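You operate a simulated robot arm through the tools that you are given. There is no shell and no other tool. Be economical: measure what you need, move in short steps, check, and stop when the job is done.

Carry out the task below with a simulated robot arm. There is one attempt and no reset: what you move stays moved.

JOB
Go one octave up and record the teal dot key, then the pink dot key.
Fine: stop recording at the end.

It is judged by the outcome, as a careful person would: the job done as asked, and still so three seconds after it is handed in. It fails if anything else is knocked over, pushed out of place, dropped, spilled or broken.

ROBOT AND FRAMES
A 7-joint arm with a two-finger parallel gripper, fixed in place. Base frame: the origin is at the foot of the arm, x ahead of it, y to its left, z up. Units: m, rad, N and s.
With the tool pointing down near the work surface it reaches from about 0.2 to 0.68 m from the base axis. Its first joint turns from -1.152 to 1.152 rad. Payload 2.4 kg.
The tool frame sits at the grasp point between the pads (the TCP): z along the fingers, y along the line on which they close. The tips reach 0.03 m beyond it. The gripper opens to 0.094 m. The fingers are 0.028 m wide and 0.01 m thick; the gripper's body (0.05 by 0.096 m) begins 0.055 m behind the TCP.
Orientation is that of the tool frame in the base frame, as a unit quaternion [x, y, z, w]. With the fingers straight down and closing along the base's y, the tool's x points along the base's -x, its y along +y and its z along -z.

CONTROLS
- The arm moves only by the tool nudge_tool. Its argument "increments" is a list that holds one entry, the list of rows, each a list of 7 numbers: the finger opening in m, from 0 to 0.094, then the shift along the tool's x, y, z in m, then the turn, a rotation vector about the tool's x, y, z in rad. In form: [[[jaw, tx, ty, tz, ax, ay, az], ...]]. A call has 1 to 8 rows; each row shifts and turns the commanded pose from where the row before left it, along the tool's axes as they then stand. A row lasts 0.2 s, in which the tool goes at most 0.05 m and 0.15 rad; a call with a longer step from one row to the next is refused whole, and so is a gripper value outside its range. Where a pose cannot be reached the arm comes as near as it can. A force on the tool above 40 N (or 10 N above the force at the start of the call, whichever is more), or a blocked arm, ends the call early, and 0.2 s more pass. Each finger travels about 0.153 m/s and halts on what it meets, pressing with about 33 N; the grip force reading is that of the motor and also rises with nothing between the fingers. The clock runs only during rows and for 0.2 s after the last one: add rows that do not move to give the fingers time. The reply holds the time, the measured pose of the TCP, the force on the tool along the base axes, the opening and the grip force, in the units named above and with some noise, with the torque about the TCP (base axes, N m) and any sound that the robot's microphone picked up, and new pictures: "views" is both (left out), scene, wrist or none.
- Cameras (640 x 400 px; columns grow to the right, rows downward): "scene" is fixed at [0.0357, 0.4718, 1.4409]; the picture's right is [-0.78, -0.62, 0.00], its down [-0.37, 0.47, -0.80] and it looks along [0.50, -0.63, -0.60] (base axes); focal length 371 px, centre (320, 200). "wrist" rides on the gripper at [0.076, 0.014, -0.102] in the tool frame; the picture's right is [-0.18, 0.98, 0.00], its down [-0.75, -0.14, -0.64] and it looks along [-0.63, -0.12, 0.77] (tool axes); focal length 243 px, centre (320, 200). There is no depth. A picture from a camera that has moved, and an enlarged one, comes with that camera's place and axes in the base frame and with its lens.
- enlarge(camera, box): a new picture of the part [left, top, right, bottom] of that camera's present view, enlarged. No time passes.
- job_done(): hands the job in; it is judged then, once.

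Go step by step. Nothing tells you positions but the pictures and the camera data: compare them with the known pose of the tool, close in by small moves and look again before you grip or let go. The budget is 120 turns and 200 pictures, counting those below and the enlarged ones. Unless the task says otherwise, let go and move clear before handing in, and close with one line.

The tools are called after ">>>" by a JSON object that holds its "op" and its "data". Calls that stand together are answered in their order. nudge_tool: Moves the arm, as the interface text tells. Its arguments: {"type":"object","properties":{"increments":{"type":"array","items":{"type":"array","items":{"type":"array","items":{"type":"number"}}}},"views":{"type":"string","enum":["both","scene","wrist","none"]}},"required":["increments"]} The other tools are called the same way: enlarge (camera, box) takes an enlarged picture of a part of a camera's view; job_done () hands the job in.

At the start:

```text
time: 0.0
tool_pos: [0.3101, -0.0806, 1.0876]
tool_rot: [0.0, 1.0, 0.0, 0.0]
force: [0.5, -0.1, 0.1]
torque: [0.01, -0.01, -0.02]
gripper_width: 0.0939
grasp_force: 0.1
```

scene: 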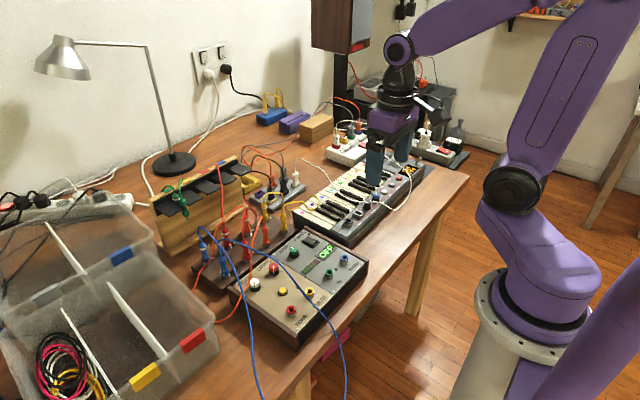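
wrist: 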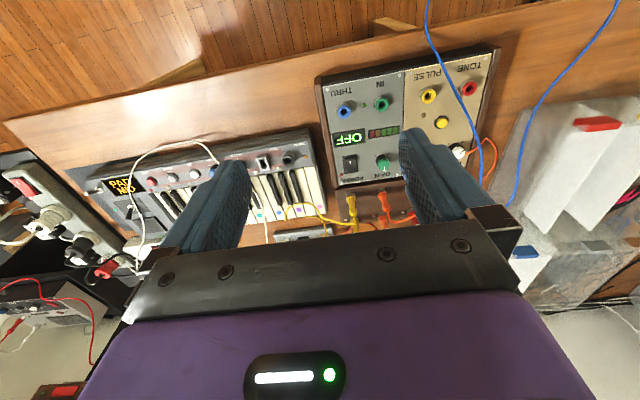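

I see a small keyboard/synth on the bench with a display, buttons and keys, and a separate synth box showing OFF. I'll enlarge the keyboard in both views first.

>>> {"op": "enlarge", "data": {"camera": "scene", "box": [280, 140, 440, 250]}}

>>> {"op": "enlarge", "data": {"camera": "wrist", "box": [80, 120, 340, 250]}}

>>> {"op": "enlarge", "data": {"camera": "scene", "box": [220, 220, 380, 350]}}

```text
3.64 times, centred on (360, 195) of scene
camera zoom: at [0.0357, 0.4718, 1.4409], right [-0.78, -0.62, 0.0], down [-0.37, 0.47, -0.8], along [0.5, -0.63, -0.6], focal length 1348 px, centre (174, 218)
```

zoom: 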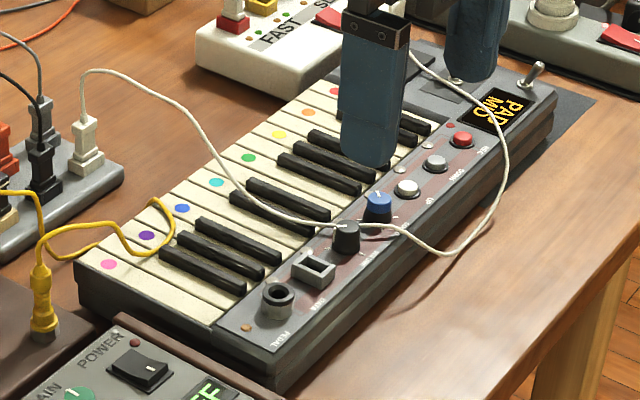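

```text
2.46 times, centred on (210, 185) of wrist
camera zoom: at [0.2328, -0.0671, 1.1896], right [0.18, 0.98, 0.0], down [0.75, -0.14, 0.64], along [0.63, -0.12, -0.77], focal length 597 px, centre (591, 237)
```

zoom: 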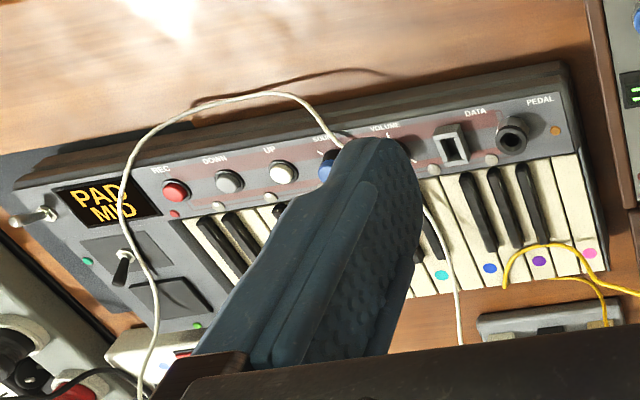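

```text
3.08 times, centred on (300, 285) of scene
camera zoom: at [0.0357, 0.4718, 1.4409], right [-0.78, -0.62, 0.0], down [-0.37, 0.47, -0.8], along [0.5, -0.63, -0.6], focal length 1141 px, centre (382, -62)
```

zoom: 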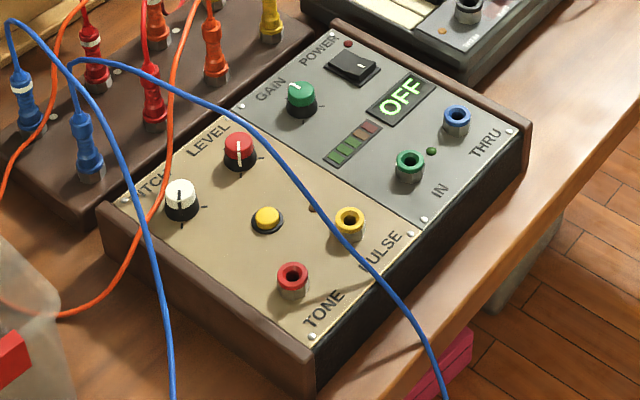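

The keyboard shows "PAD MID"; UP is at about (0.44, -0.34, 0.81), REC at (0.44, -0.44), teal at (0.575, -0.27, 0.795) and pink at (0.573, -0.13). I'll close the gripper and move high above UP to check the cables.

>>> {"op": "nudge_tool", "data": {"increments": [[[0.05, -0.0186, -0.0374, 0.01, 0, 0, 0], [0.0, -0.0186, -0.0374, 0.01, 0, 0, 0], [0.0, -0.0186, -0.0374, 0.01, 0, 0, 0], [0.0, -0.0186, -0.0374, 0.01, 0, 0, 0], [0.0, -0.0186, -0.0374, 0.01, 0, 0, 0], [0.0, -0.0186, -0.0374, 0.01, 0, 0, 0], [0.0, -0.0186, -0.0374, 0.01, 0, 0, 0], [0, 0, 0, 0, 0, 0, 0]]]}}

```text
time: 1.8
tool_pos: [0.4381, -0.345, 1.0171]
tool_rot: [0.0, 1.0, 0.0, 0.0]
force: [-0.6, -0.7, 0.0]
torque: [-0.01, 0.01, 0.0]
gripper_width: 0.0
grasp_force: 33.5
camera wrist: at [0.3616, -0.3299, 1.1193], right [0.18, 0.98, 0.0], down [0.75, -0.14, 0.64], along [0.63, -0.12, -0.77], focal length 243 px, centre (320, 200)
```

scene: 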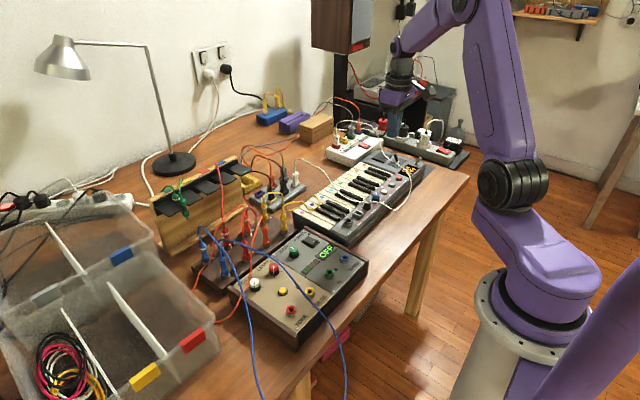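
wrist: 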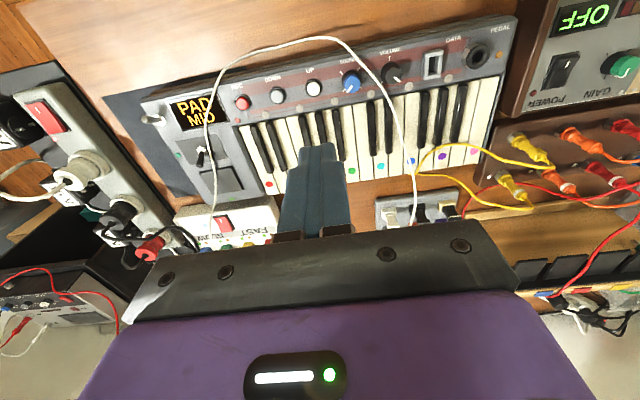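

>>> {"op": "enlarge", "data": {"camera": "scene", "box": [280, 130, 440, 250]}}

>>> {"op": "enlarge", "data": {"camera": "wrist", "box": [130, 20, 530, 240]}}

```text
3.33 times, centred on (360, 190) of scene
camera zoom: at [0.0357, 0.4718, 1.4409], right [-0.78, -0.62, 0.0], down [-0.37, 0.47, -0.8], along [0.5, -0.63, -0.6], focal length 1236 px, centre (187, 233)
```

zoom: 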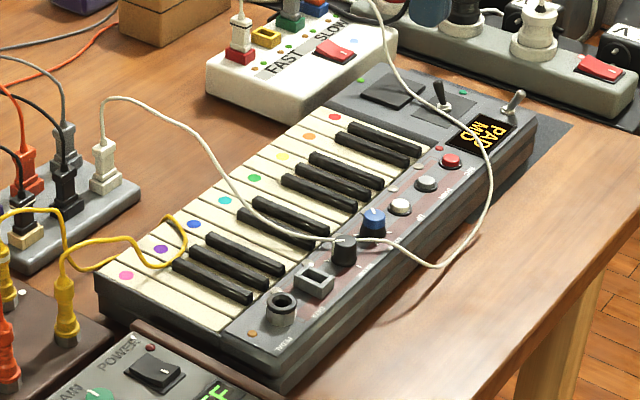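

```text
1.60 times, centred on (330, 130) of wrist
camera zoom: at [0.3616, -0.3299, 1.1193], right [0.18, 0.98, 0.0], down [0.75, -0.14, 0.64], along [0.63, -0.12, -0.77], focal length 388 px, centre (304, 312)
```

zoom: 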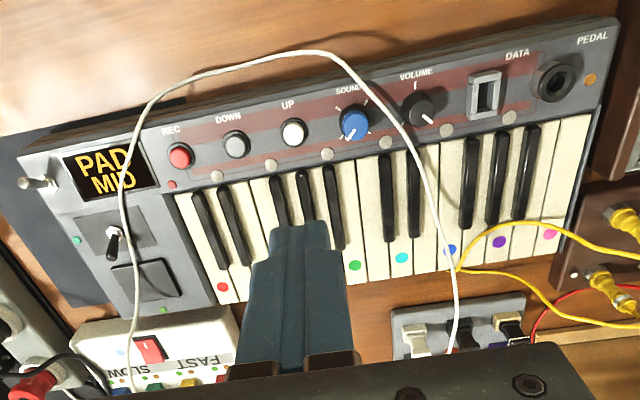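

UP lies almost directly below the tool, and the white cable lies low, clear of UP and REC. I'll go down to about 3 cm above the button and check the alignment.

>>> {"op": "nudge_tool", "data": {"increments": [[[0, -0.001, 0, 0.036, 0, 0, 0], [0, -0.001, 0, 0.036, 0, 0, 0], [0, 0, 0, 0.036, 0, 0, 0], [0, 0, 0, 0.035, 0, 0, 0], [0, 0, 0, 0, 0, 0, 0]]]}}

>>> {"op": "enlarge", "data": {"camera": "scene", "box": [340, 130, 440, 220]}}

>>> {"op": "enlarge", "data": {"camera": "wrist", "box": [200, 40, 440, 240]}}

```text
time: 3.0
tool_pos: [0.4421, -0.3431, 0.874]
tool_rot: [0.001, 1.0, 0.001, 0.001]
force: [-0.4, 0.0, -0.4]
torque: [-0.02, -0.05, 0.0]
gripper_width: 0.0001
grasp_force: 32.7
camera wrist: at [0.3646, -0.3292, 0.976], right [0.18, 0.98, 0.0], down [0.75, -0.14, 0.64], along [0.63, -0.12, -0.77], focal length 243 px, centre (320, 200)
```

scene: 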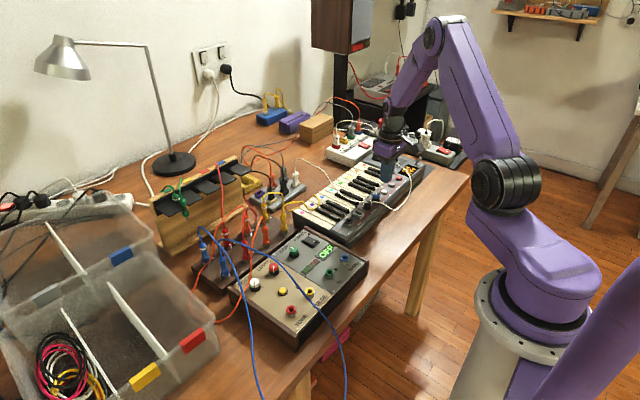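
wrist: 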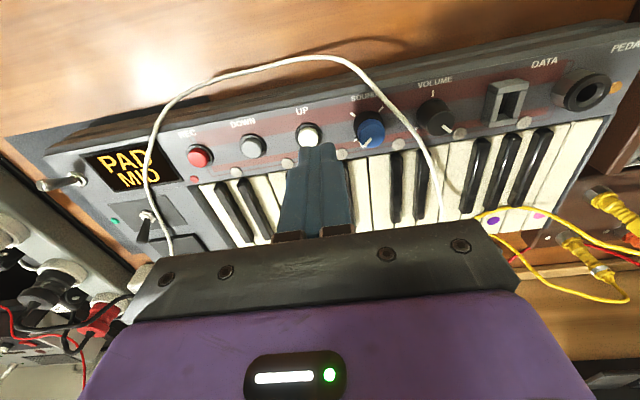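

```text
4.44 times, centred on (390, 175) of scene
camera zoom: at [0.0357, 0.4718, 1.4409], right [-0.78, -0.62, 0.0], down [-0.37, 0.47, -0.8], along [0.5, -0.63, -0.6], focal length 1648 px, centre (9, 311)
```

zoom: 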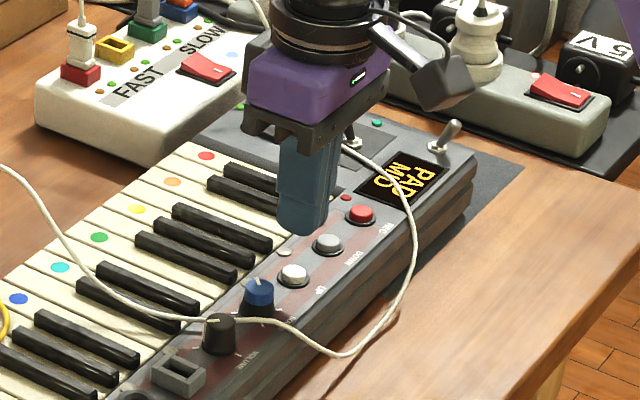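

```text
2.00 times, centred on (320, 140) of wrist
camera zoom: at [0.3646, -0.3292, 0.976], right [0.18, 0.98, 0.0], down [0.75, -0.14, 0.64], along [0.63, -0.12, -0.77], focal length 485 px, centre (320, 320)
```

zoom: 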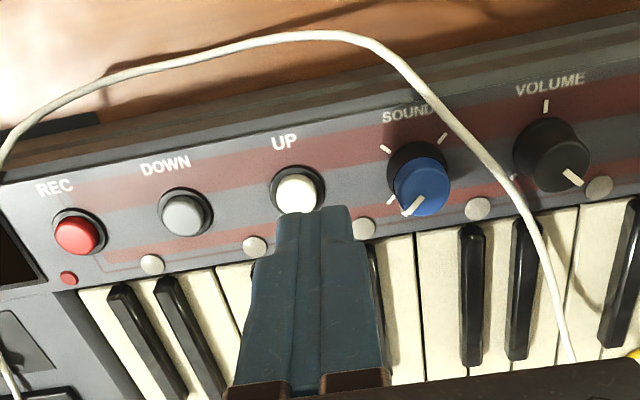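

The two views put UP a few millimetres further out and to the right of the tip (about 0.447, -0.349). I'll shift there, get closer and look again.

>>> {"op": "nudge_tool", "data": {"increments": [[[0, -0.003, -0.005, 0.006, 0, 0, 0], [0, 0, 0, 0.012, 0, 0, 0], [0, 0, 0, 0, 0, 0, 0]]], "views": "none"}}

>>> {"op": "enlarge", "data": {"camera": "scene", "box": [360, 150, 420, 200]}}

>>> {"op": "enlarge", "data": {"camera": "wrist", "box": [240, 80, 400, 220]}}

```text
time: 3.8
tool_pos: [0.4432, -0.348, 0.8562]
tool_rot: [0.0, 1.0, 0.0, 0.0]
force: [-0.7, 1.0, 0.2]
torque: [0.01, 0.0, 0.02]
gripper_width: 0.0
grasp_force: 33.0
```

```text
8.00 times, centred on (390, 175) of scene
camera zoom: at [0.0357, 0.4718, 1.4409], right [-0.78, -0.62, 0.0], down [-0.37, 0.47, -0.8], along [0.5, -0.63, -0.6], focal length 2966 px, centre (-240, 400)
```

zoom: 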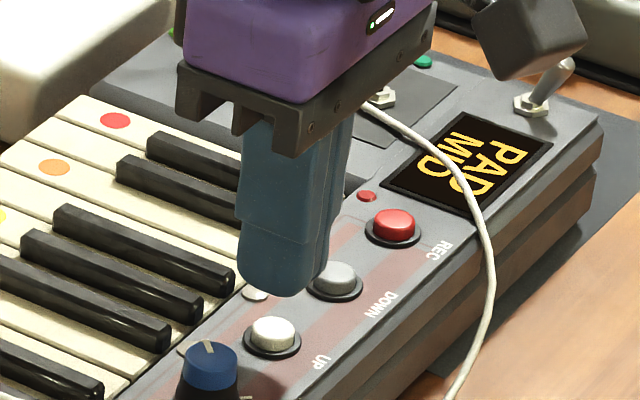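

```text
2.86 times, centred on (320, 150) of wrist
camera zoom: at [0.3679, -0.3342, 0.9582], right [0.18, 0.98, 0.0], down [0.75, -0.14, 0.64], along [0.63, -0.12, -0.77], focal length 693 px, centre (320, 343)
```

zoom: 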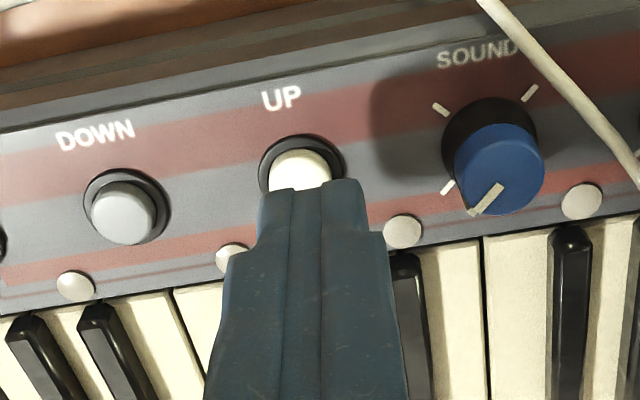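

The tip is nearly over UP, with the cap about 2.5 cm below it. I'll correct by a few millimetres and go down gently.

>>> {"op": "nudge_tool", "data": {"increments": [[[0, -0.003, -0.004, 0.008, 0, 0, 0], [0, 0, 0, 0.008, 0, 0, 0], [0, 0, 0, 0.005, 0, 0, 0], [0, 0, 0, 0.003, 0, 0, 0], [0, 0, 0, 0.002, 0, 0, 0]]], "views": "none"}}

>>> {"op": "enlarge", "data": {"camera": "scene", "box": [360, 150, 420, 200]}}

>>> {"op": "enlarge", "data": {"camera": "wrist", "box": [240, 80, 400, 220]}}

```text
time: 5.0
tool_pos: [0.4461, -0.352, 0.8312]
tool_rot: [0.0, 1.0, 0.0, 0.0]
force: [-0.2, 0.2, 1.6]
torque: [0.02, 0.02, 0.0]
gripper_width: 0.0
grasp_force: 33.0
heard: click
```

```text
8.00 times, centred on (390, 175) of scene
camera zoom: at [0.0356, 0.4718, 1.4409], right [-0.78, -0.62, 0.0], down [-0.37, 0.47, -0.8], along [0.5, -0.63, -0.6], focal length 2966 px, centre (-240, 400)
```

zoom: 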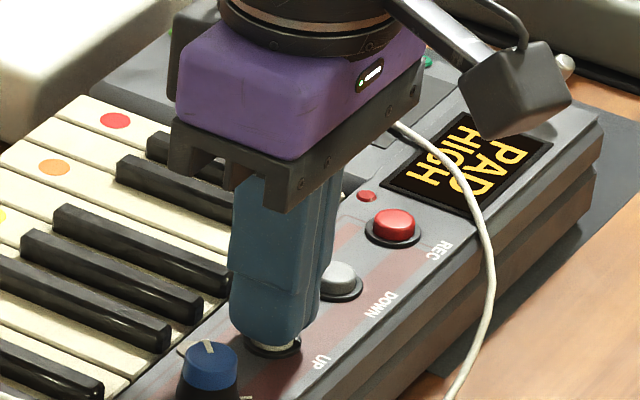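

```text
2.86 times, centred on (320, 150) of wrist
camera zoom: at [0.3709, -0.3383, 0.9328], right [0.18, 0.98, 0.0], down [0.75, -0.14, 0.64], along [0.63, -0.12, -0.77], focal length 693 px, centre (320, 343)
```

zoom: 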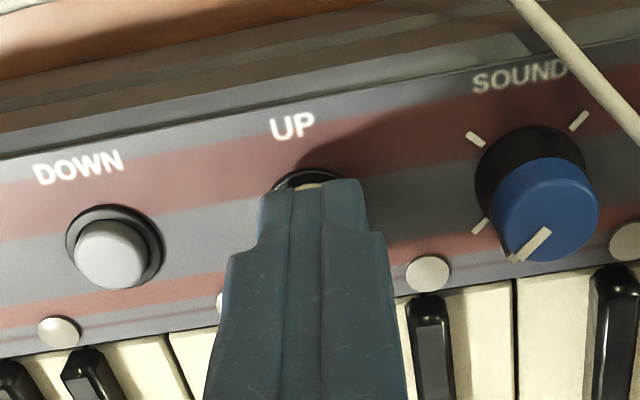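

Display now reads PAD HIGH. I'll lift off and move over REC, about 9 cm toward -y.

>>> {"op": "nudge_tool", "data": {"increments": [[[0, 0, 0, -0.02, 0, 0, 0], [0, 0, 0, -0.025, 0, 0, 0], [0, -0.001, -0.03, 0, 0, 0, 0], [0, -0.001, -0.03, 0, 0, 0, 0], [0, 0, -0.03, 0, 0, 0, 0], [0, 0, 0, 0.01, 0, 0, 0], [0, 0, 0, 0, 0, 0, 0]]], "views": "none"}}

>>> {"op": "enlarge", "data": {"camera": "scene", "box": [370, 130, 430, 180]}}

>>> {"op": "enlarge", "data": {"camera": "wrist", "box": [210, 60, 430, 240]}}

```text
time: 6.6
tool_pos: [0.4495, -0.4418, 0.8649]
tool_rot: [0.001, 1.0, 0.0, 0.0]
force: [0.6, 0.1, 0.0]
torque: [0.01, -0.02, -0.01]
gripper_width: 0.0
grasp_force: 33.4
```

```text
8.00 times, centred on (400, 155) of scene
camera zoom: at [0.0357, 0.4718, 1.4409], right [-0.78, -0.62, 0.0], down [-0.37, 0.47, -0.8], along [0.5, -0.63, -0.6], focal length 2966 px, centre (-320, 560)
```

zoom: 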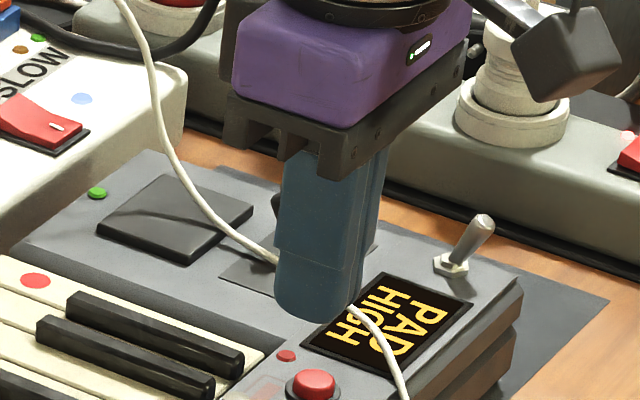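

```text
2.22 times, centred on (320, 150) of wrist
camera zoom: at [0.3735, -0.4281, 0.967], right [0.18, 0.98, 0.0], down [0.75, -0.14, 0.64], along [0.63, -0.12, -0.77], focal length 539 px, centre (320, 311)
```

zoom: 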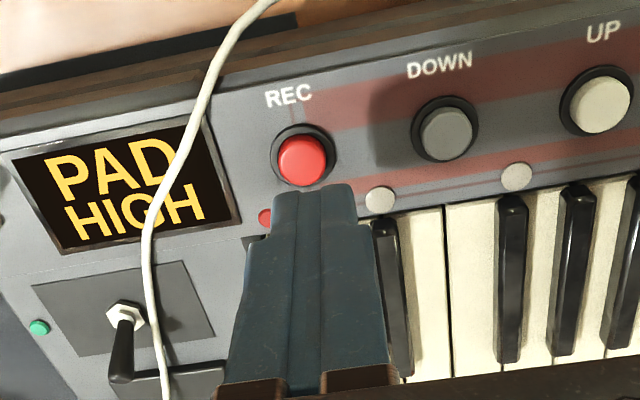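

REC is just left of and slightly nearer than the tip. I'll shift by (-3, -4.5) mm and press to the same depth that worked for UP.

>>> {"op": "nudge_tool", "data": {"increments": [[[0, 0.003, -0.0045, 0.008, 0, 0, 0], [0, 0, 0, 0.01, 0, 0, 0], [0, 0, 0, 0.008, 0, 0, 0], [0, 0, 0, 0.005, 0, 0, 0], [0, 0, 0, 0.003, 0, 0, 0]]], "views": "none"}}

>>> {"op": "enlarge", "data": {"camera": "scene", "box": [370, 140, 430, 190]}}

>>> {"op": "enlarge", "data": {"camera": "wrist", "box": [210, 60, 430, 240]}}

```text
time: 7.8
tool_pos: [0.4456, -0.4468, 0.8316]
tool_rot: [0.001, 1.0, 0.0, 0.0]
force: [-0.6, 0.5, 0.9]
torque: [0.0, -0.01, -0.02]
gripper_width: 0.0
grasp_force: 32.5
```

```text
8.00 times, centred on (400, 165) of scene
camera zoom: at [0.0356, 0.4718, 1.4409], right [-0.78, -0.62, 0.0], down [-0.37, 0.47, -0.8], along [0.5, -0.63, -0.6], focal length 2966 px, centre (-320, 480)
```

zoom: 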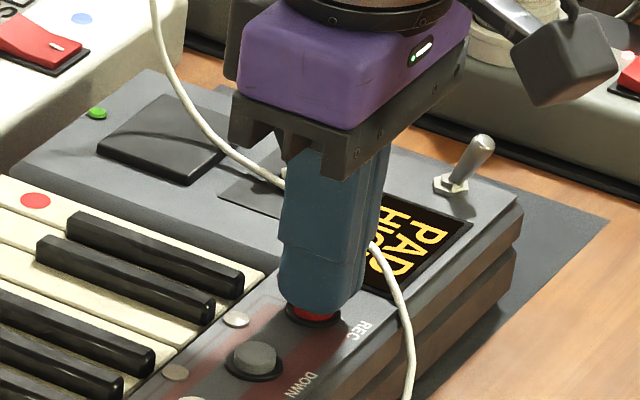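

```text
2.22 times, centred on (320, 150) of wrist
camera zoom: at [0.3699, -0.433, 0.9333], right [0.18, 0.98, 0.0], down [0.75, -0.14, 0.64], along [0.63, -0.12, -0.77], focal length 539 px, centre (320, 311)
```

zoom: 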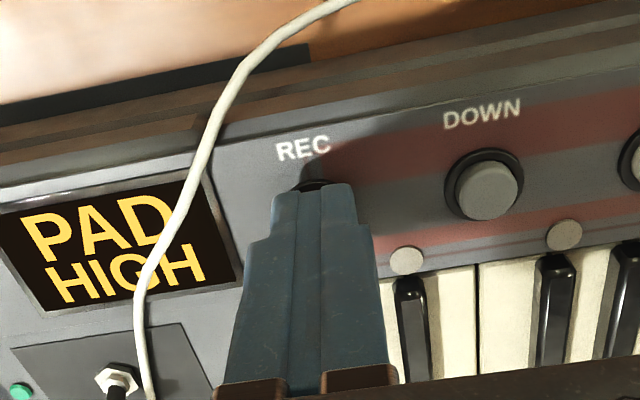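

No click yet and only slight contact force, so I'll press another millimetre or two.

>>> {"op": "nudge_tool", "data": {"increments": [[[0, 0, 0, 0.0015, 0, 0, 0]]], "views": "none"}}

```text
time: 8.2
tool_pos: [0.4457, -0.4467, 0.8307]
tool_rot: [0.0, 1.0, 0.0, 0.001]
force: [-1.3, 0.6, 1.3]
torque: [-0.01, 0.03, 0.02]
gripper_width: 0.0
grasp_force: 33.1
heard: click
```

Click heard. I'll lift and check the display and the REC lamp.

>>> {"op": "nudge_tool", "data": {"increments": [[[0, 0, 0, -0.02, 0, 0, 0], [0, 0, 0, -0.03, 0, 0, 0], [0, 0, 0, 0, 0, 0, 0]]], "views": "none"}}

>>> {"op": "enlarge", "data": {"camera": "wrist", "box": [130, 20, 530, 240]}}

>>> {"op": "enlarge", "data": {"camera": "scene", "box": [300, 140, 430, 240]}}

```text
time: 9.0
tool_pos: [0.447, -0.4475, 0.88]
tool_rot: [0.0, 1.0, 0.0, 0.0]
force: [-0.4, 0.2, 0.6]
torque: [-0.06, 0.03, -0.01]
gripper_width: 0.0
grasp_force: 32.4
```

```text
1.60 times, centred on (330, 130) of wrist
camera zoom: at [0.3699, -0.4329, 0.9819], right [0.18, 0.98, 0.0], down [0.75, -0.14, 0.64], along [0.63, -0.12, -0.77], focal length 388 px, centre (304, 312)
```

zoom: 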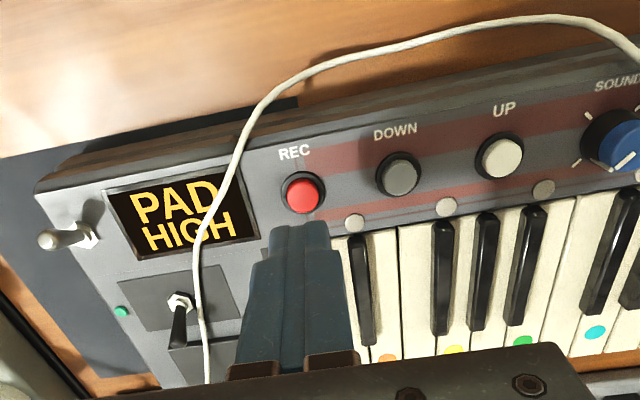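

```text
4.00 times, centred on (365, 190) of scene
camera zoom: at [0.0357, 0.4718, 1.4409], right [-0.78, -0.62, 0.0], down [-0.37, 0.47, -0.8], along [0.5, -0.63, -0.6], focal length 1483 px, centre (140, 240)
```

zoom: 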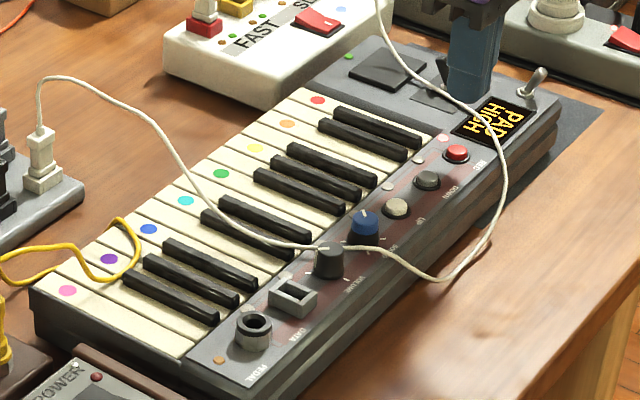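

The REC lamp is hidden by the finger here. I'll rise and move above the teal key, then check the lamp and the keys.

>>> {"op": "nudge_tool", "data": {"increments": [[[0, 0, 0, -0.04, 0, 0, 0], [0, -0.0256, 0.0344, -0.01, 0, 0, 0], [0, -0.0256, 0.0344, -0.01, 0, 0, 0], [0, -0.0256, 0.0344, -0.01, 0, 0, 0], [0, -0.0256, 0.0344, -0.01, 0, 0, 0], [0, -0.0256, 0.0344, 0, 0, 0, 0], [0, 0, 0, 0, 0, 0, 0]]], "views": "none"}}

>>> {"op": "enlarge", "data": {"camera": "wrist", "box": [80, 0, 560, 240]}}

>>> {"op": "enlarge", "data": {"camera": "scene", "box": [280, 120, 430, 240]}}

```text
time: 10.6
tool_pos: [0.575, -0.2732, 0.964]
tool_rot: [0.001, 1.0, 0.0, 0.0]
force: [-0.8, 0.3, -0.2]
torque: [0.0, 0.0, 0.0]
gripper_width: 0.0
grasp_force: 33.1
```

```text
1.33 times, centred on (320, 120) of wrist
camera zoom: at [0.4983, -0.2595, 1.0663], right [0.18, 0.98, 0.0], down [0.75, -0.14, 0.64], along [0.63, -0.12, -0.77], focal length 324 px, centre (320, 307)
```

zoom: 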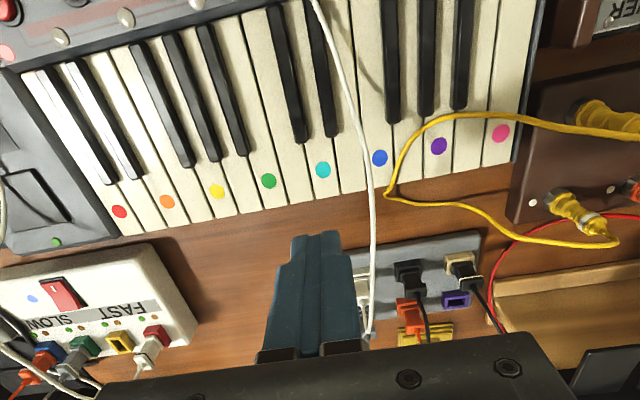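

```text
3.33 times, centred on (355, 180) of scene
camera zoom: at [0.0356, 0.4718, 1.4409], right [-0.78, -0.62, 0.0], down [-0.37, 0.47, -0.8], along [0.5, -0.63, -0.6], focal length 1236 px, centre (203, 267)
```

zoom: 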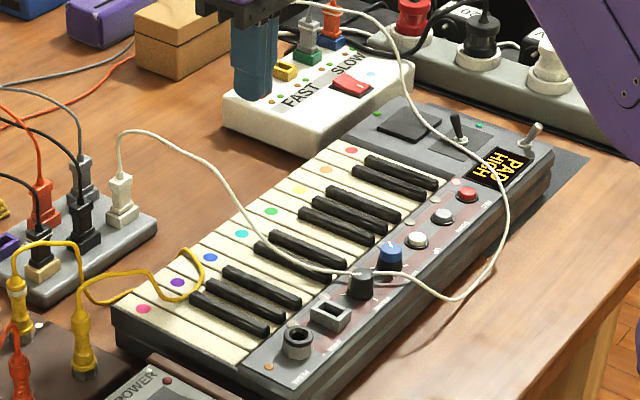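

>>> {"op": "enlarge", "data": {"camera": "scene", "box": [375, 150, 425, 190]}}

>>> {"op": "enlarge", "data": {"camera": "wrist", "box": [80, 0, 200, 75]}}

```text
10.00 times, centred on (400, 170) of scene
camera zoom: at [0.0356, 0.4718, 1.4409], right [-0.78, -0.62, 0.0], down [-0.37, 0.47, -0.8], along [0.5, -0.63, -0.6], focal length 3708 px, centre (-480, 500)
```

zoom: 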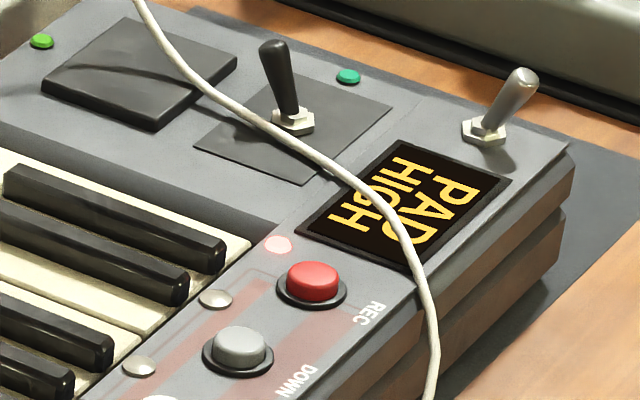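

```text
5.33 times, centred on (140, 38) of wrist
camera zoom: at [0.4983, -0.2595, 1.0663], right [0.18, 0.98, 0.0], down [0.75, -0.14, 0.64], along [0.63, -0.12, -0.77], focal length 1294 px, centre (1280, 1067)
```

zoom: 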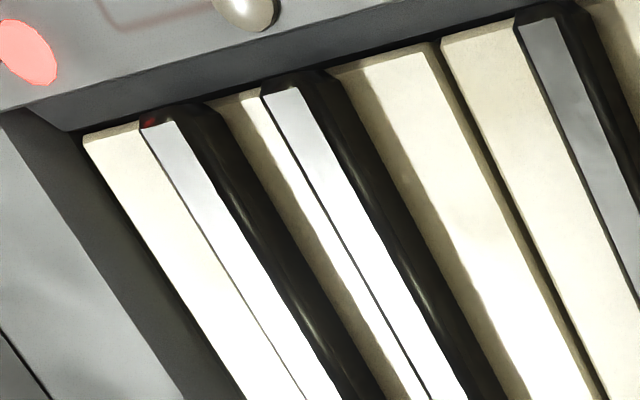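

The REC lamp is lit, so it is recording. Teal is at about (0.582, -0.273, 0.79). I'll tilt the hand back by 0.3 rad to keep its body clear of the white cable, then go down to just above the teal key.

>>> {"op": "nudge_tool", "data": {"increments": [[[0, -0.004, -0.002, 0, 0, 0, 0], [0, 0, 0, 0, 0, -0.148, 0], [0, 0, 0, 0, 0, -0.148, 0], [0, 0.0124, 0, 0.0401, 0, 0, 0], [0, 0.0124, 0, 0.0401, 0, 0, 0], [0, 0.0112, 0, 0.036, 0, 0, 0], [0, 0, 0, 0, 0, 0, 0]]], "views": "none"}}

>>> {"op": "enlarge", "data": {"camera": "wrist", "box": [160, 40, 480, 240]}}

>>> {"op": "enlarge", "data": {"camera": "scene", "box": [300, 130, 400, 220]}}

```text
time: 12.2
tool_pos: [0.5782, -0.2741, 0.8347]
tool_rot: [0.0, 0.989, 0.001, 0.147]
force: [-0.2, 0.3, -0.2]
torque: [0.01, -0.01, -0.05]
gripper_width: 0.0
grasp_force: 33.1
```

```text
2.00 times, centred on (320, 140) of wrist
camera zoom: at [0.4747, -0.2605, 0.9109], right [0.18, 0.98, 0.05], down [0.53, -0.14, 0.83], along [0.83, -0.12, -0.55], focal length 485 px, centre (320, 320)
```

zoom: 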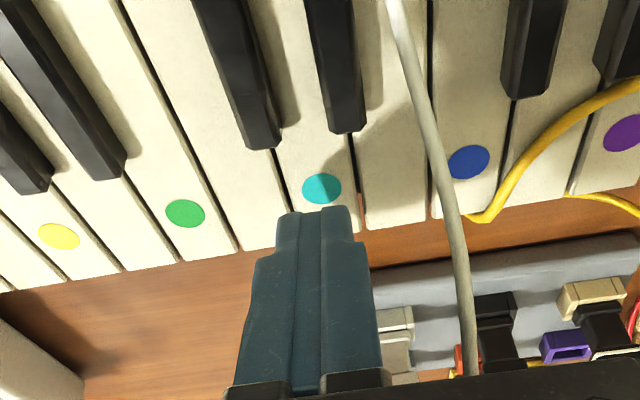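

```text
4.44 times, centred on (350, 175) of scene
camera zoom: at [0.0357, 0.4718, 1.4409], right [-0.78, -0.62, 0.0], down [-0.37, 0.47, -0.8], along [0.5, -0.63, -0.6], focal length 1648 px, centre (187, 311)
```

zoom: 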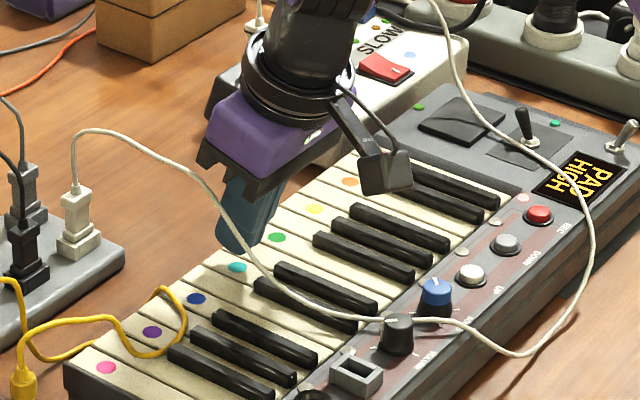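

Now I see the white keys are only about 2.3 cm wide, with dots on every other key, so the 2 cm tip needs precise centring. I'll add a roll so that a single corner presses, after lifting slightly.

>>> {"op": "nudge_tool", "data": {"increments": [[[0, -0.003, 0, -0.0095, 0, 0, 0], [0, 0, 0, 0, -0.148, 0, 0], [0, 0, 0, 0, -0.148, 0, 0], [0, 0, 0, 0, 0, 0, 0]]], "views": "none"}}

>>> {"op": "enlarge", "data": {"camera": "wrist", "box": [240, 80, 400, 180]}}

>>> {"op": "enlarge", "data": {"camera": "scene", "box": [320, 150, 380, 200]}}

```text
time: 13.2
tool_pos: [0.5774, -0.2749, 0.848]
tool_rot: [-0.022, 0.978, 0.147, 0.146]
force: [0.5, -0.2, 0.3]
torque: [-0.03, -0.03, 0.01]
gripper_width: 0.0002
grasp_force: 33.5
```

```text
4.00 times, centred on (320, 130) of wrist
camera zoom: at [0.4749, -0.2923, 0.923], right [0.09, 0.94, 0.33], down [0.55, -0.32, 0.77], along [0.83, 0.11, -0.55], focal length 970 px, centre (320, 480)
```

zoom: 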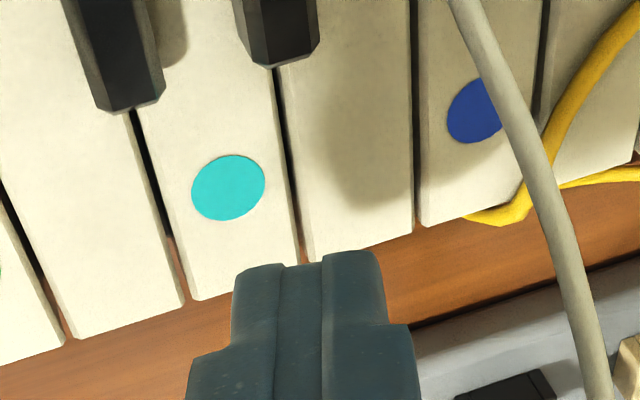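

```text
8.00 times, centred on (350, 175) of scene
camera zoom: at [0.0357, 0.4718, 1.4409], right [-0.78, -0.62, 0.0], down [-0.37, 0.47, -0.8], along [0.5, -0.63, -0.6], focal length 2966 px, centre (80, 400)
```

zoom: 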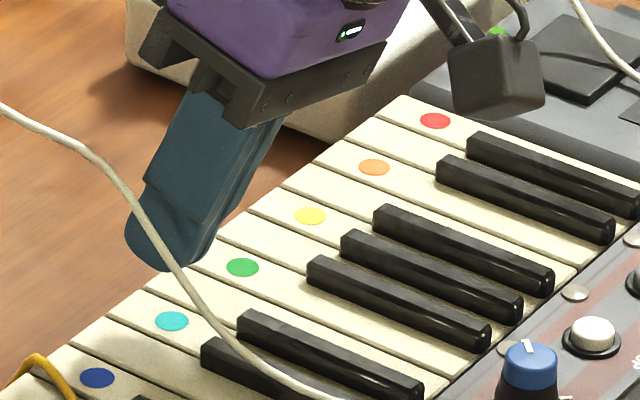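

The pressing corner is now at about (0.573, -0.276, 0.813), with the teal key between y = -0.284 and -0.262 and its surface near 0.79. I'll shift slightly and go down in small steps, listening for the note.

>>> {"op": "nudge_tool", "data": {"increments": [[[0, -0.0048, -0.0047, 0, 0, 0, 0], [0, 0.0026, -0.0025, 0.0082, 0, 0, 0], [0, 0.0026, -0.0025, 0.0082, 0, 0, 0], [0, 0.0009, -0.0008, 0.0027, 0, 0, 0], [0, 0, 0, 0, 0, 0, 0]]], "views": "none"}}

>>> {"op": "enlarge", "data": {"camera": "wrist", "box": [240, 80, 400, 180]}}

>>> {"op": "enlarge", "data": {"camera": "scene", "box": [320, 150, 380, 200]}}

```text
time: 14.4
tool_pos: [0.5838, -0.2805, 0.8272]
tool_rot: [-0.022, 0.978, 0.147, 0.147]
force: [0.1, 0.5, -0.5]
torque: [0.01, -0.01, 0.01]
gripper_width: 0.0
grasp_force: 32.7
```

```text
4.00 times, centred on (320, 130) of wrist
camera zoom: at [0.4804, -0.297, 0.9025], right [0.09, 0.94, 0.33], down [0.55, -0.32, 0.77], along [0.83, 0.11, -0.55], focal length 970 px, centre (320, 480)
```

zoom: 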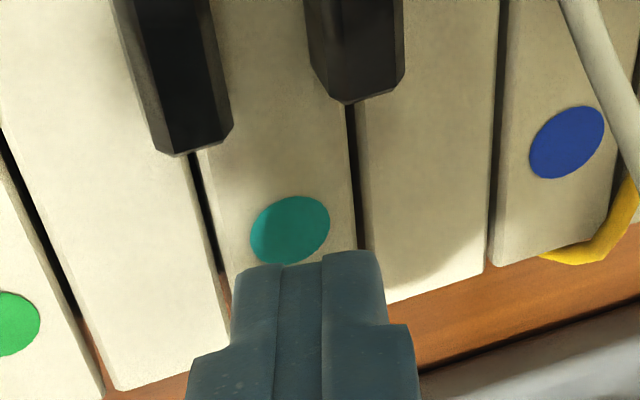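

```text
8.00 times, centred on (350, 175) of scene
camera zoom: at [0.0357, 0.4718, 1.4409], right [-0.78, -0.62, 0.0], down [-0.37, 0.47, -0.8], along [0.5, -0.63, -0.6], focal length 2966 px, centre (80, 400)
```

zoom: 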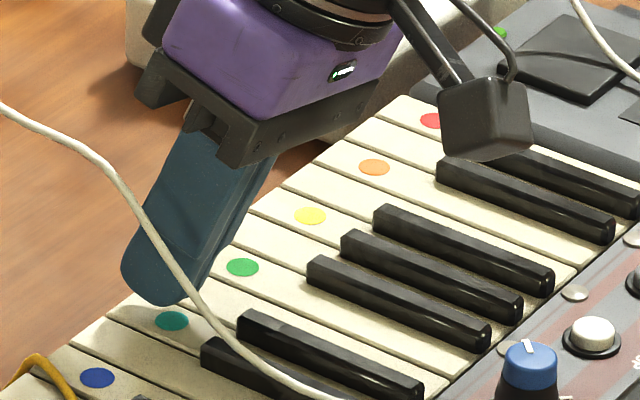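

Not touching yet. The corner is a bit close to the left edge of the key, so I'll move 2.5 mm toward +y and go lower in small steps.

>>> {"op": "nudge_tool", "data": {"increments": [[[0, 0, 0.0024, 0.0007, 0, 0, 0], [0, 0.0006, -0.0006, 0.0018, 0, 0, 0], [0, 0.0006, -0.0006, 0.0018, 0, 0, 0], [0, 0.0006, -0.0006, 0.0018, 0, 0, 0], [0, 0, 0, 0, 0, 0, 0]]], "views": "none"}}

>>> {"op": "enlarge", "data": {"camera": "wrist", "box": [240, 80, 400, 180]}}

```text
time: 15.6
tool_pos: [0.5835, -0.2776, 0.8219]
tool_rot: [-0.022, 0.978, 0.146, 0.147]
force: [-0.5, 0.5, -0.3]
torque: [0.0, -0.01, 0.04]
gripper_width: 0.0
grasp_force: 33.1
```

```text
4.00 times, centred on (320, 130) of wrist
camera zoom: at [0.48, -0.2949, 0.897], right [0.09, 0.94, 0.33], down [0.55, -0.32, 0.77], along [0.83, 0.11, -0.55], focal length 970 px, centre (320, 480)
```

zoom: 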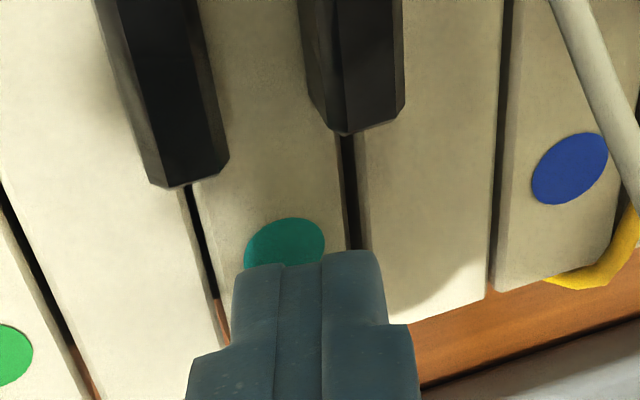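

>>> {"op": "nudge_tool", "data": {"increments": [[[0, 0.0006, -0.0008, 0.0018, 0, 0, 0], [0, 0.0006, -0.0008, 0.0018, 0, 0, 0], [0, 0, 0, 0, 0, 0, 0]]], "views": "none"}}

>>> {"op": "enlarge", "data": {"camera": "wrist", "box": [240, 80, 400, 180]}}

>>> {"op": "enlarge", "data": {"camera": "scene", "box": [320, 150, 380, 200]}}

```text
time: 16.4
tool_pos: [0.5832, -0.2793, 0.8172]
tool_rot: [-0.022, 0.978, 0.146, 0.146]
force: [0.1, 0.5, 1.3]
torque: [0.03, 0.01, -0.01]
gripper_width: 0.0001
grasp_force: 33.0
heard: click
```

```text
4.00 times, centred on (320, 130) of wrist
camera zoom: at [0.4803, -0.2954, 0.8928], right [0.09, 0.94, 0.33], down [0.55, -0.32, 0.77], along [0.83, 0.11, -0.55], focal length 970 px, centre (320, 480)
```

zoom: 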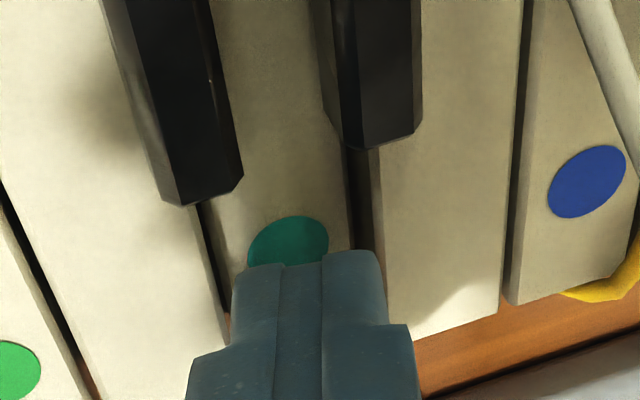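

```text
8.00 times, centred on (350, 175) of scene
camera zoom: at [0.0356, 0.4718, 1.4409], right [-0.78, -0.62, 0.0], down [-0.37, 0.47, -0.8], along [0.5, -0.63, -0.6], focal length 2966 px, centre (80, 400)
```

zoom: 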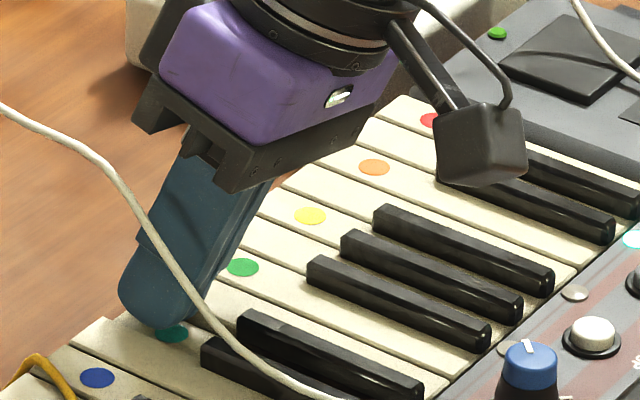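

The teal key is visibly down, its lamp is lit and a click was heard. I'll lift straight up well above the cable, check the lamps, then move across to pink.

>>> {"op": "nudge_tool", "data": {"increments": [[[0, -0.0105, 0.0101, -0.0329, 0, 0, 0], [0, -0.0105, 0.0101, -0.0329, 0, 0, 0], [0, -0.0105, 0.0101, -0.0329, 0, 0, 0], [0, -0.0105, 0.0101, -0.0329, 0, 0, 0], [0, 0, 0, 0, 0, 0, 0]]], "views": "none"}}

>>> {"op": "enlarge", "data": {"camera": "scene", "box": [300, 140, 430, 240]}}

```text
time: 17.6
tool_pos: [0.583, -0.2784, 0.9602]
tool_rot: [-0.022, 0.978, 0.145, 0.145]
force: [0.4, -0.1, -0.6]
torque: [0.0, 0.01, -0.03]
gripper_width: 0.0
grasp_force: 33.2
```

```text
4.00 times, centred on (365, 190) of scene
camera zoom: at [0.0357, 0.4718, 1.4409], right [-0.78, -0.62, 0.0], down [-0.37, 0.47, -0.8], along [0.5, -0.63, -0.6], focal length 1483 px, centre (140, 240)
```

zoom: 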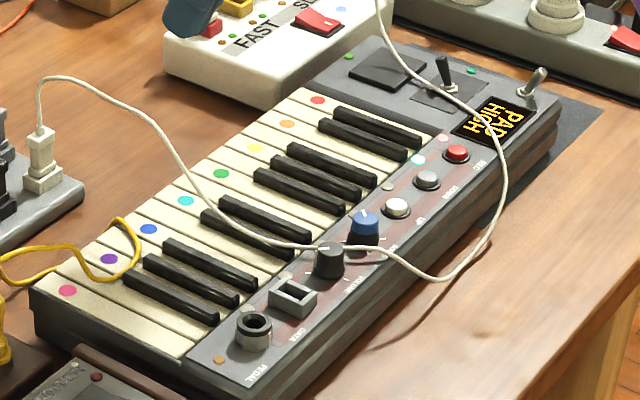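

The first step lamp is lit teal and recording is still on. Next I'll cross over the cable to above pink at height and undo the tilts, because the yellow cable runs behind the pink dot.

>>> {"op": "nudge_tool", "data": {"increments": [[[0, 0, 0.034, 0.0104, 0, 0, 0], [0, 0, 0.034, 0.0104, 0, 0, 0], [0, 0, 0.034, 0.0104, 0, 0, 0], [0, 0, 0.034, 0.0104, 0, 0, 0], [0, 0, 0, 0, 0.148, 0, 0], [0, 0, 0, 0, 0.148, 0, 0], [0, 0, 0, 0, 0, 0.148, 0], [0, 0, 0, 0, 0, 0.148, 0]]], "views": "none"}}

>>> {"op": "enlarge", "data": {"camera": "wrist", "box": [160, 40, 480, 240]}}

>>> {"op": "enlarge", "data": {"camera": "scene", "box": [270, 170, 350, 230]}}

```text
time: 19.4
tool_pos: [0.5836, -0.1375, 0.9608]
tool_rot: [0.002, 1.0, -0.001, -0.001]
force: [-0.4, 0.2, 0.6]
torque: [0.0, -0.02, -0.01]
gripper_width: 0.0
grasp_force: 32.7
```

```text
2.00 times, centred on (320, 140) of wrist
camera zoom: at [0.507, -0.1229, 1.0635], right [0.19, 0.98, 0.0], down [0.75, -0.14, 0.64], along [0.63, -0.12, -0.77], focal length 485 px, centre (320, 320)
```

zoom: 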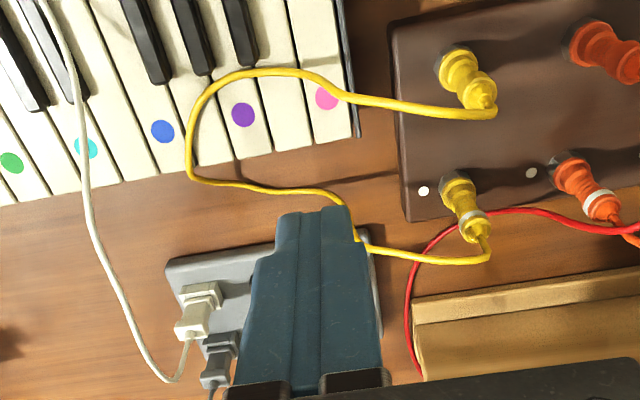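

```text
6.67 times, centred on (310, 200) of scene
camera zoom: at [0.0356, 0.4718, 1.4409], right [-0.78, -0.62, 0.0], down [-0.37, 0.47, -0.8], along [0.5, -0.63, -0.6], focal length 2472 px, centre (387, 200)
```

zoom: 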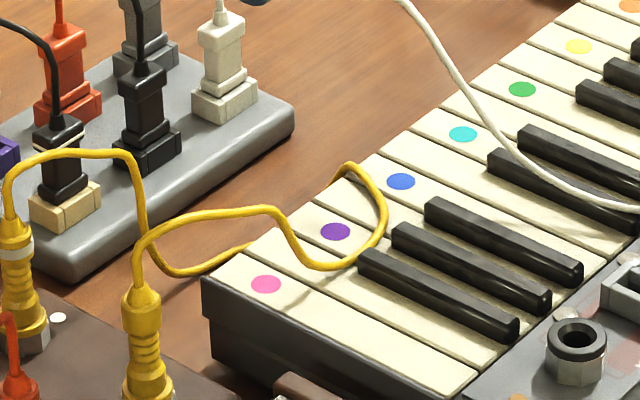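

The yellow cable passes over the pink key about 5 cm above it, at x ≈ 0.568. I'll lean the hand forward (and slightly to -y) so that only the front corner presses and the finger stays in front of that cable.

>>> {"op": "nudge_tool", "data": {"increments": [[[0, -0.0075, 0.002, 0.02, 0, 0, 0], [0, 0, 0, 0, 0, 0.125, 0], [0, 0, 0, 0, 0, 0.125, 0], [0, 0, 0, 0, -0.125, 0, 0], [0, 0, 0, 0, -0.125, 0, 0], [0, 0, 0, 0, 0, 0, 0]]], "views": "none"}}

>>> {"op": "enlarge", "data": {"camera": "wrist", "box": [200, 0, 440, 220]}}

>>> {"op": "enlarge", "data": {"camera": "scene", "box": [260, 140, 360, 230]}}

```text
time: 20.8
tool_pos: [0.5896, -0.1349, 0.9411]
tool_rot: [0.016, 0.984, 0.124, -0.123]
force: [0.0, 0.5, -0.5]
torque: [-0.03, 0.0, 0.0]
gripper_width: 0.0
grasp_force: 33.1
```

```text
1.82 times, centred on (320, 110) of wrist
camera zoom: at [0.5421, -0.1467, 1.0594], right [0.24, 0.95, 0.19], down [0.88, -0.3, 0.38], along [0.42, 0.08, -0.9], focal length 441 px, centre (320, 364)
```

zoom: 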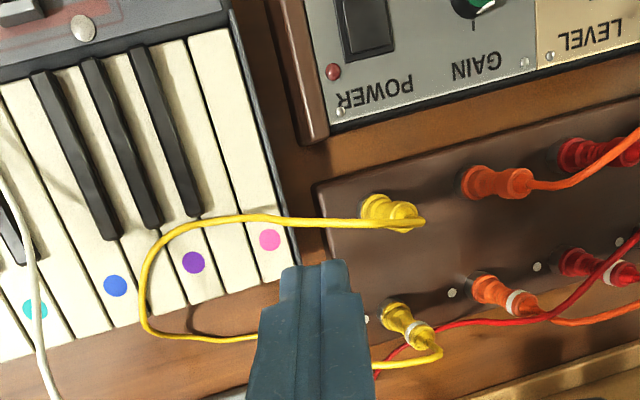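

```text
4.44 times, centred on (310, 185) of scene
camera zoom: at [0.0357, 0.4718, 1.4409], right [-0.78, -0.62, 0.0], down [-0.37, 0.47, -0.8], along [0.5, -0.63, -0.6], focal length 1648 px, centre (364, 267)
```

zoom: 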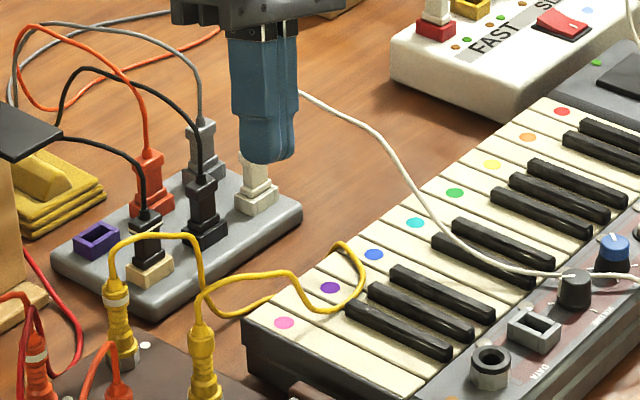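

Pink is at about (0.580, -0.133). The pressing corner is nearly over its front part, so I'll go down to about 1 cm above the key and look.

>>> {"op": "nudge_tool", "data": {"increments": [[[0, -0.0077, -0.0074, 0.0332, 0, 0, 0], [0, -0.0087, -0.0084, 0.0332, 0, 0, 0], [0, -0.0087, -0.0084, 0.0332, 0, 0, 0], [0, 0, 0, 0, 0, 0, 0]]], "views": "none"}}

>>> {"op": "enlarge", "data": {"camera": "wrist", "box": [220, 40, 420, 190]}}

>>> {"op": "enlarge", "data": {"camera": "scene", "box": [280, 170, 340, 220]}}

```text
time: 21.8
tool_pos: [0.589, -0.1315, 0.8342]
tool_rot: [0.016, 0.985, 0.123, -0.123]
force: [-0.4, 0.4, 0.1]
torque: [-0.04, -0.01, -0.01]
gripper_width: 0.0
grasp_force: 32.7
```

```text
2.67 times, centred on (320, 115) of wrist
camera zoom: at [0.54, -0.1451, 0.9528], right [0.24, 0.95, 0.19], down [0.88, -0.3, 0.38], along [0.42, 0.07, -0.9], focal length 647 px, centre (320, 427)
```

zoom: 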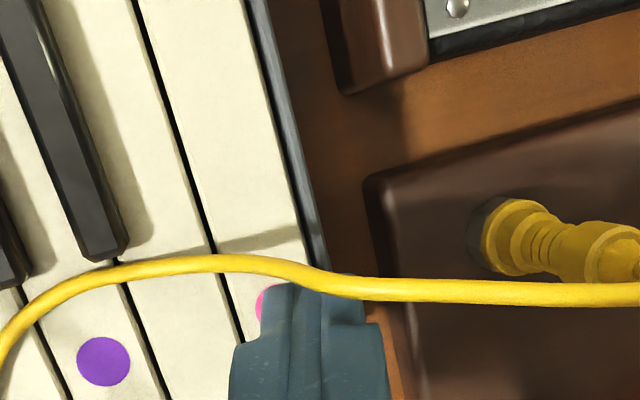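

```text
8.00 times, centred on (310, 195) of scene
camera zoom: at [0.0357, 0.4718, 1.4409], right [-0.78, -0.62, 0.0], down [-0.37, 0.47, -0.8], along [0.5, -0.63, -0.6], focal length 2966 px, centre (400, 240)
```

zoom: 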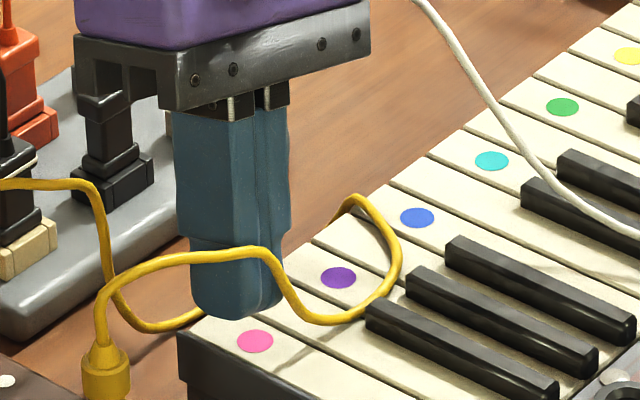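

The corner has drifted about 3 mm toward +y, so I'll bring it back and then press in small steps.

>>> {"op": "nudge_tool", "data": {"increments": [[[0, 0, -0.0034, -0.0009, 0, 0, 0], [0, -0.0012, -0.0012, 0.0047, 0, 0, 0], [0, -0.001, -0.001, 0.0038, 0, 0, 0], [0, 0, 0, 0, 0, 0, 0]]], "views": "none"}}

>>> {"op": "enlarge", "data": {"camera": "wrist", "box": [240, 60, 400, 180]}}

>>> {"op": "enlarge", "data": {"camera": "scene", "box": [280, 170, 340, 220]}}

```text
time: 22.8
tool_pos: [0.5889, -0.1376, 0.8259]
tool_rot: [0.016, 0.985, 0.123, -0.123]
force: [-0.8, 0.8, 0.1]
torque: [0.0, 0.0, 0.0]
gripper_width: 0.0
grasp_force: 32.9
```

```text
3.33 times, centred on (320, 120) of wrist
camera zoom: at [0.5407, -0.1489, 0.9442], right [0.24, 0.95, 0.19], down [0.88, -0.3, 0.38], along [0.42, 0.07, -0.9], focal length 809 px, centre (320, 467)
```

zoom: 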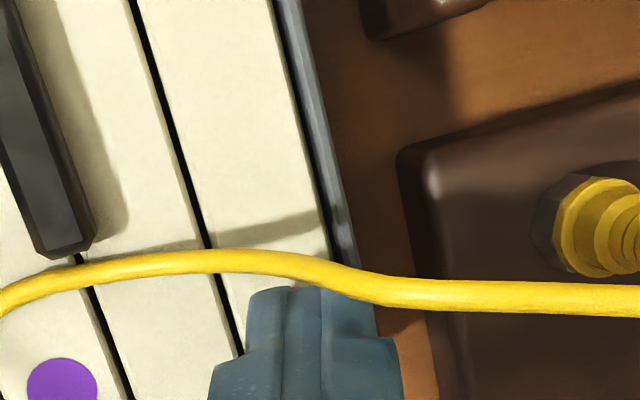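

```text
8.00 times, centred on (310, 195) of scene
camera zoom: at [0.0357, 0.4718, 1.4409], right [-0.78, -0.62, 0.0], down [-0.37, 0.47, -0.8], along [0.5, -0.63, -0.6], focal length 2966 px, centre (400, 240)
```

zoom: 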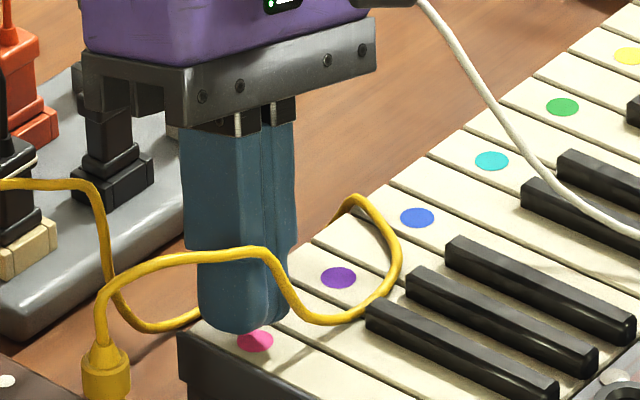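

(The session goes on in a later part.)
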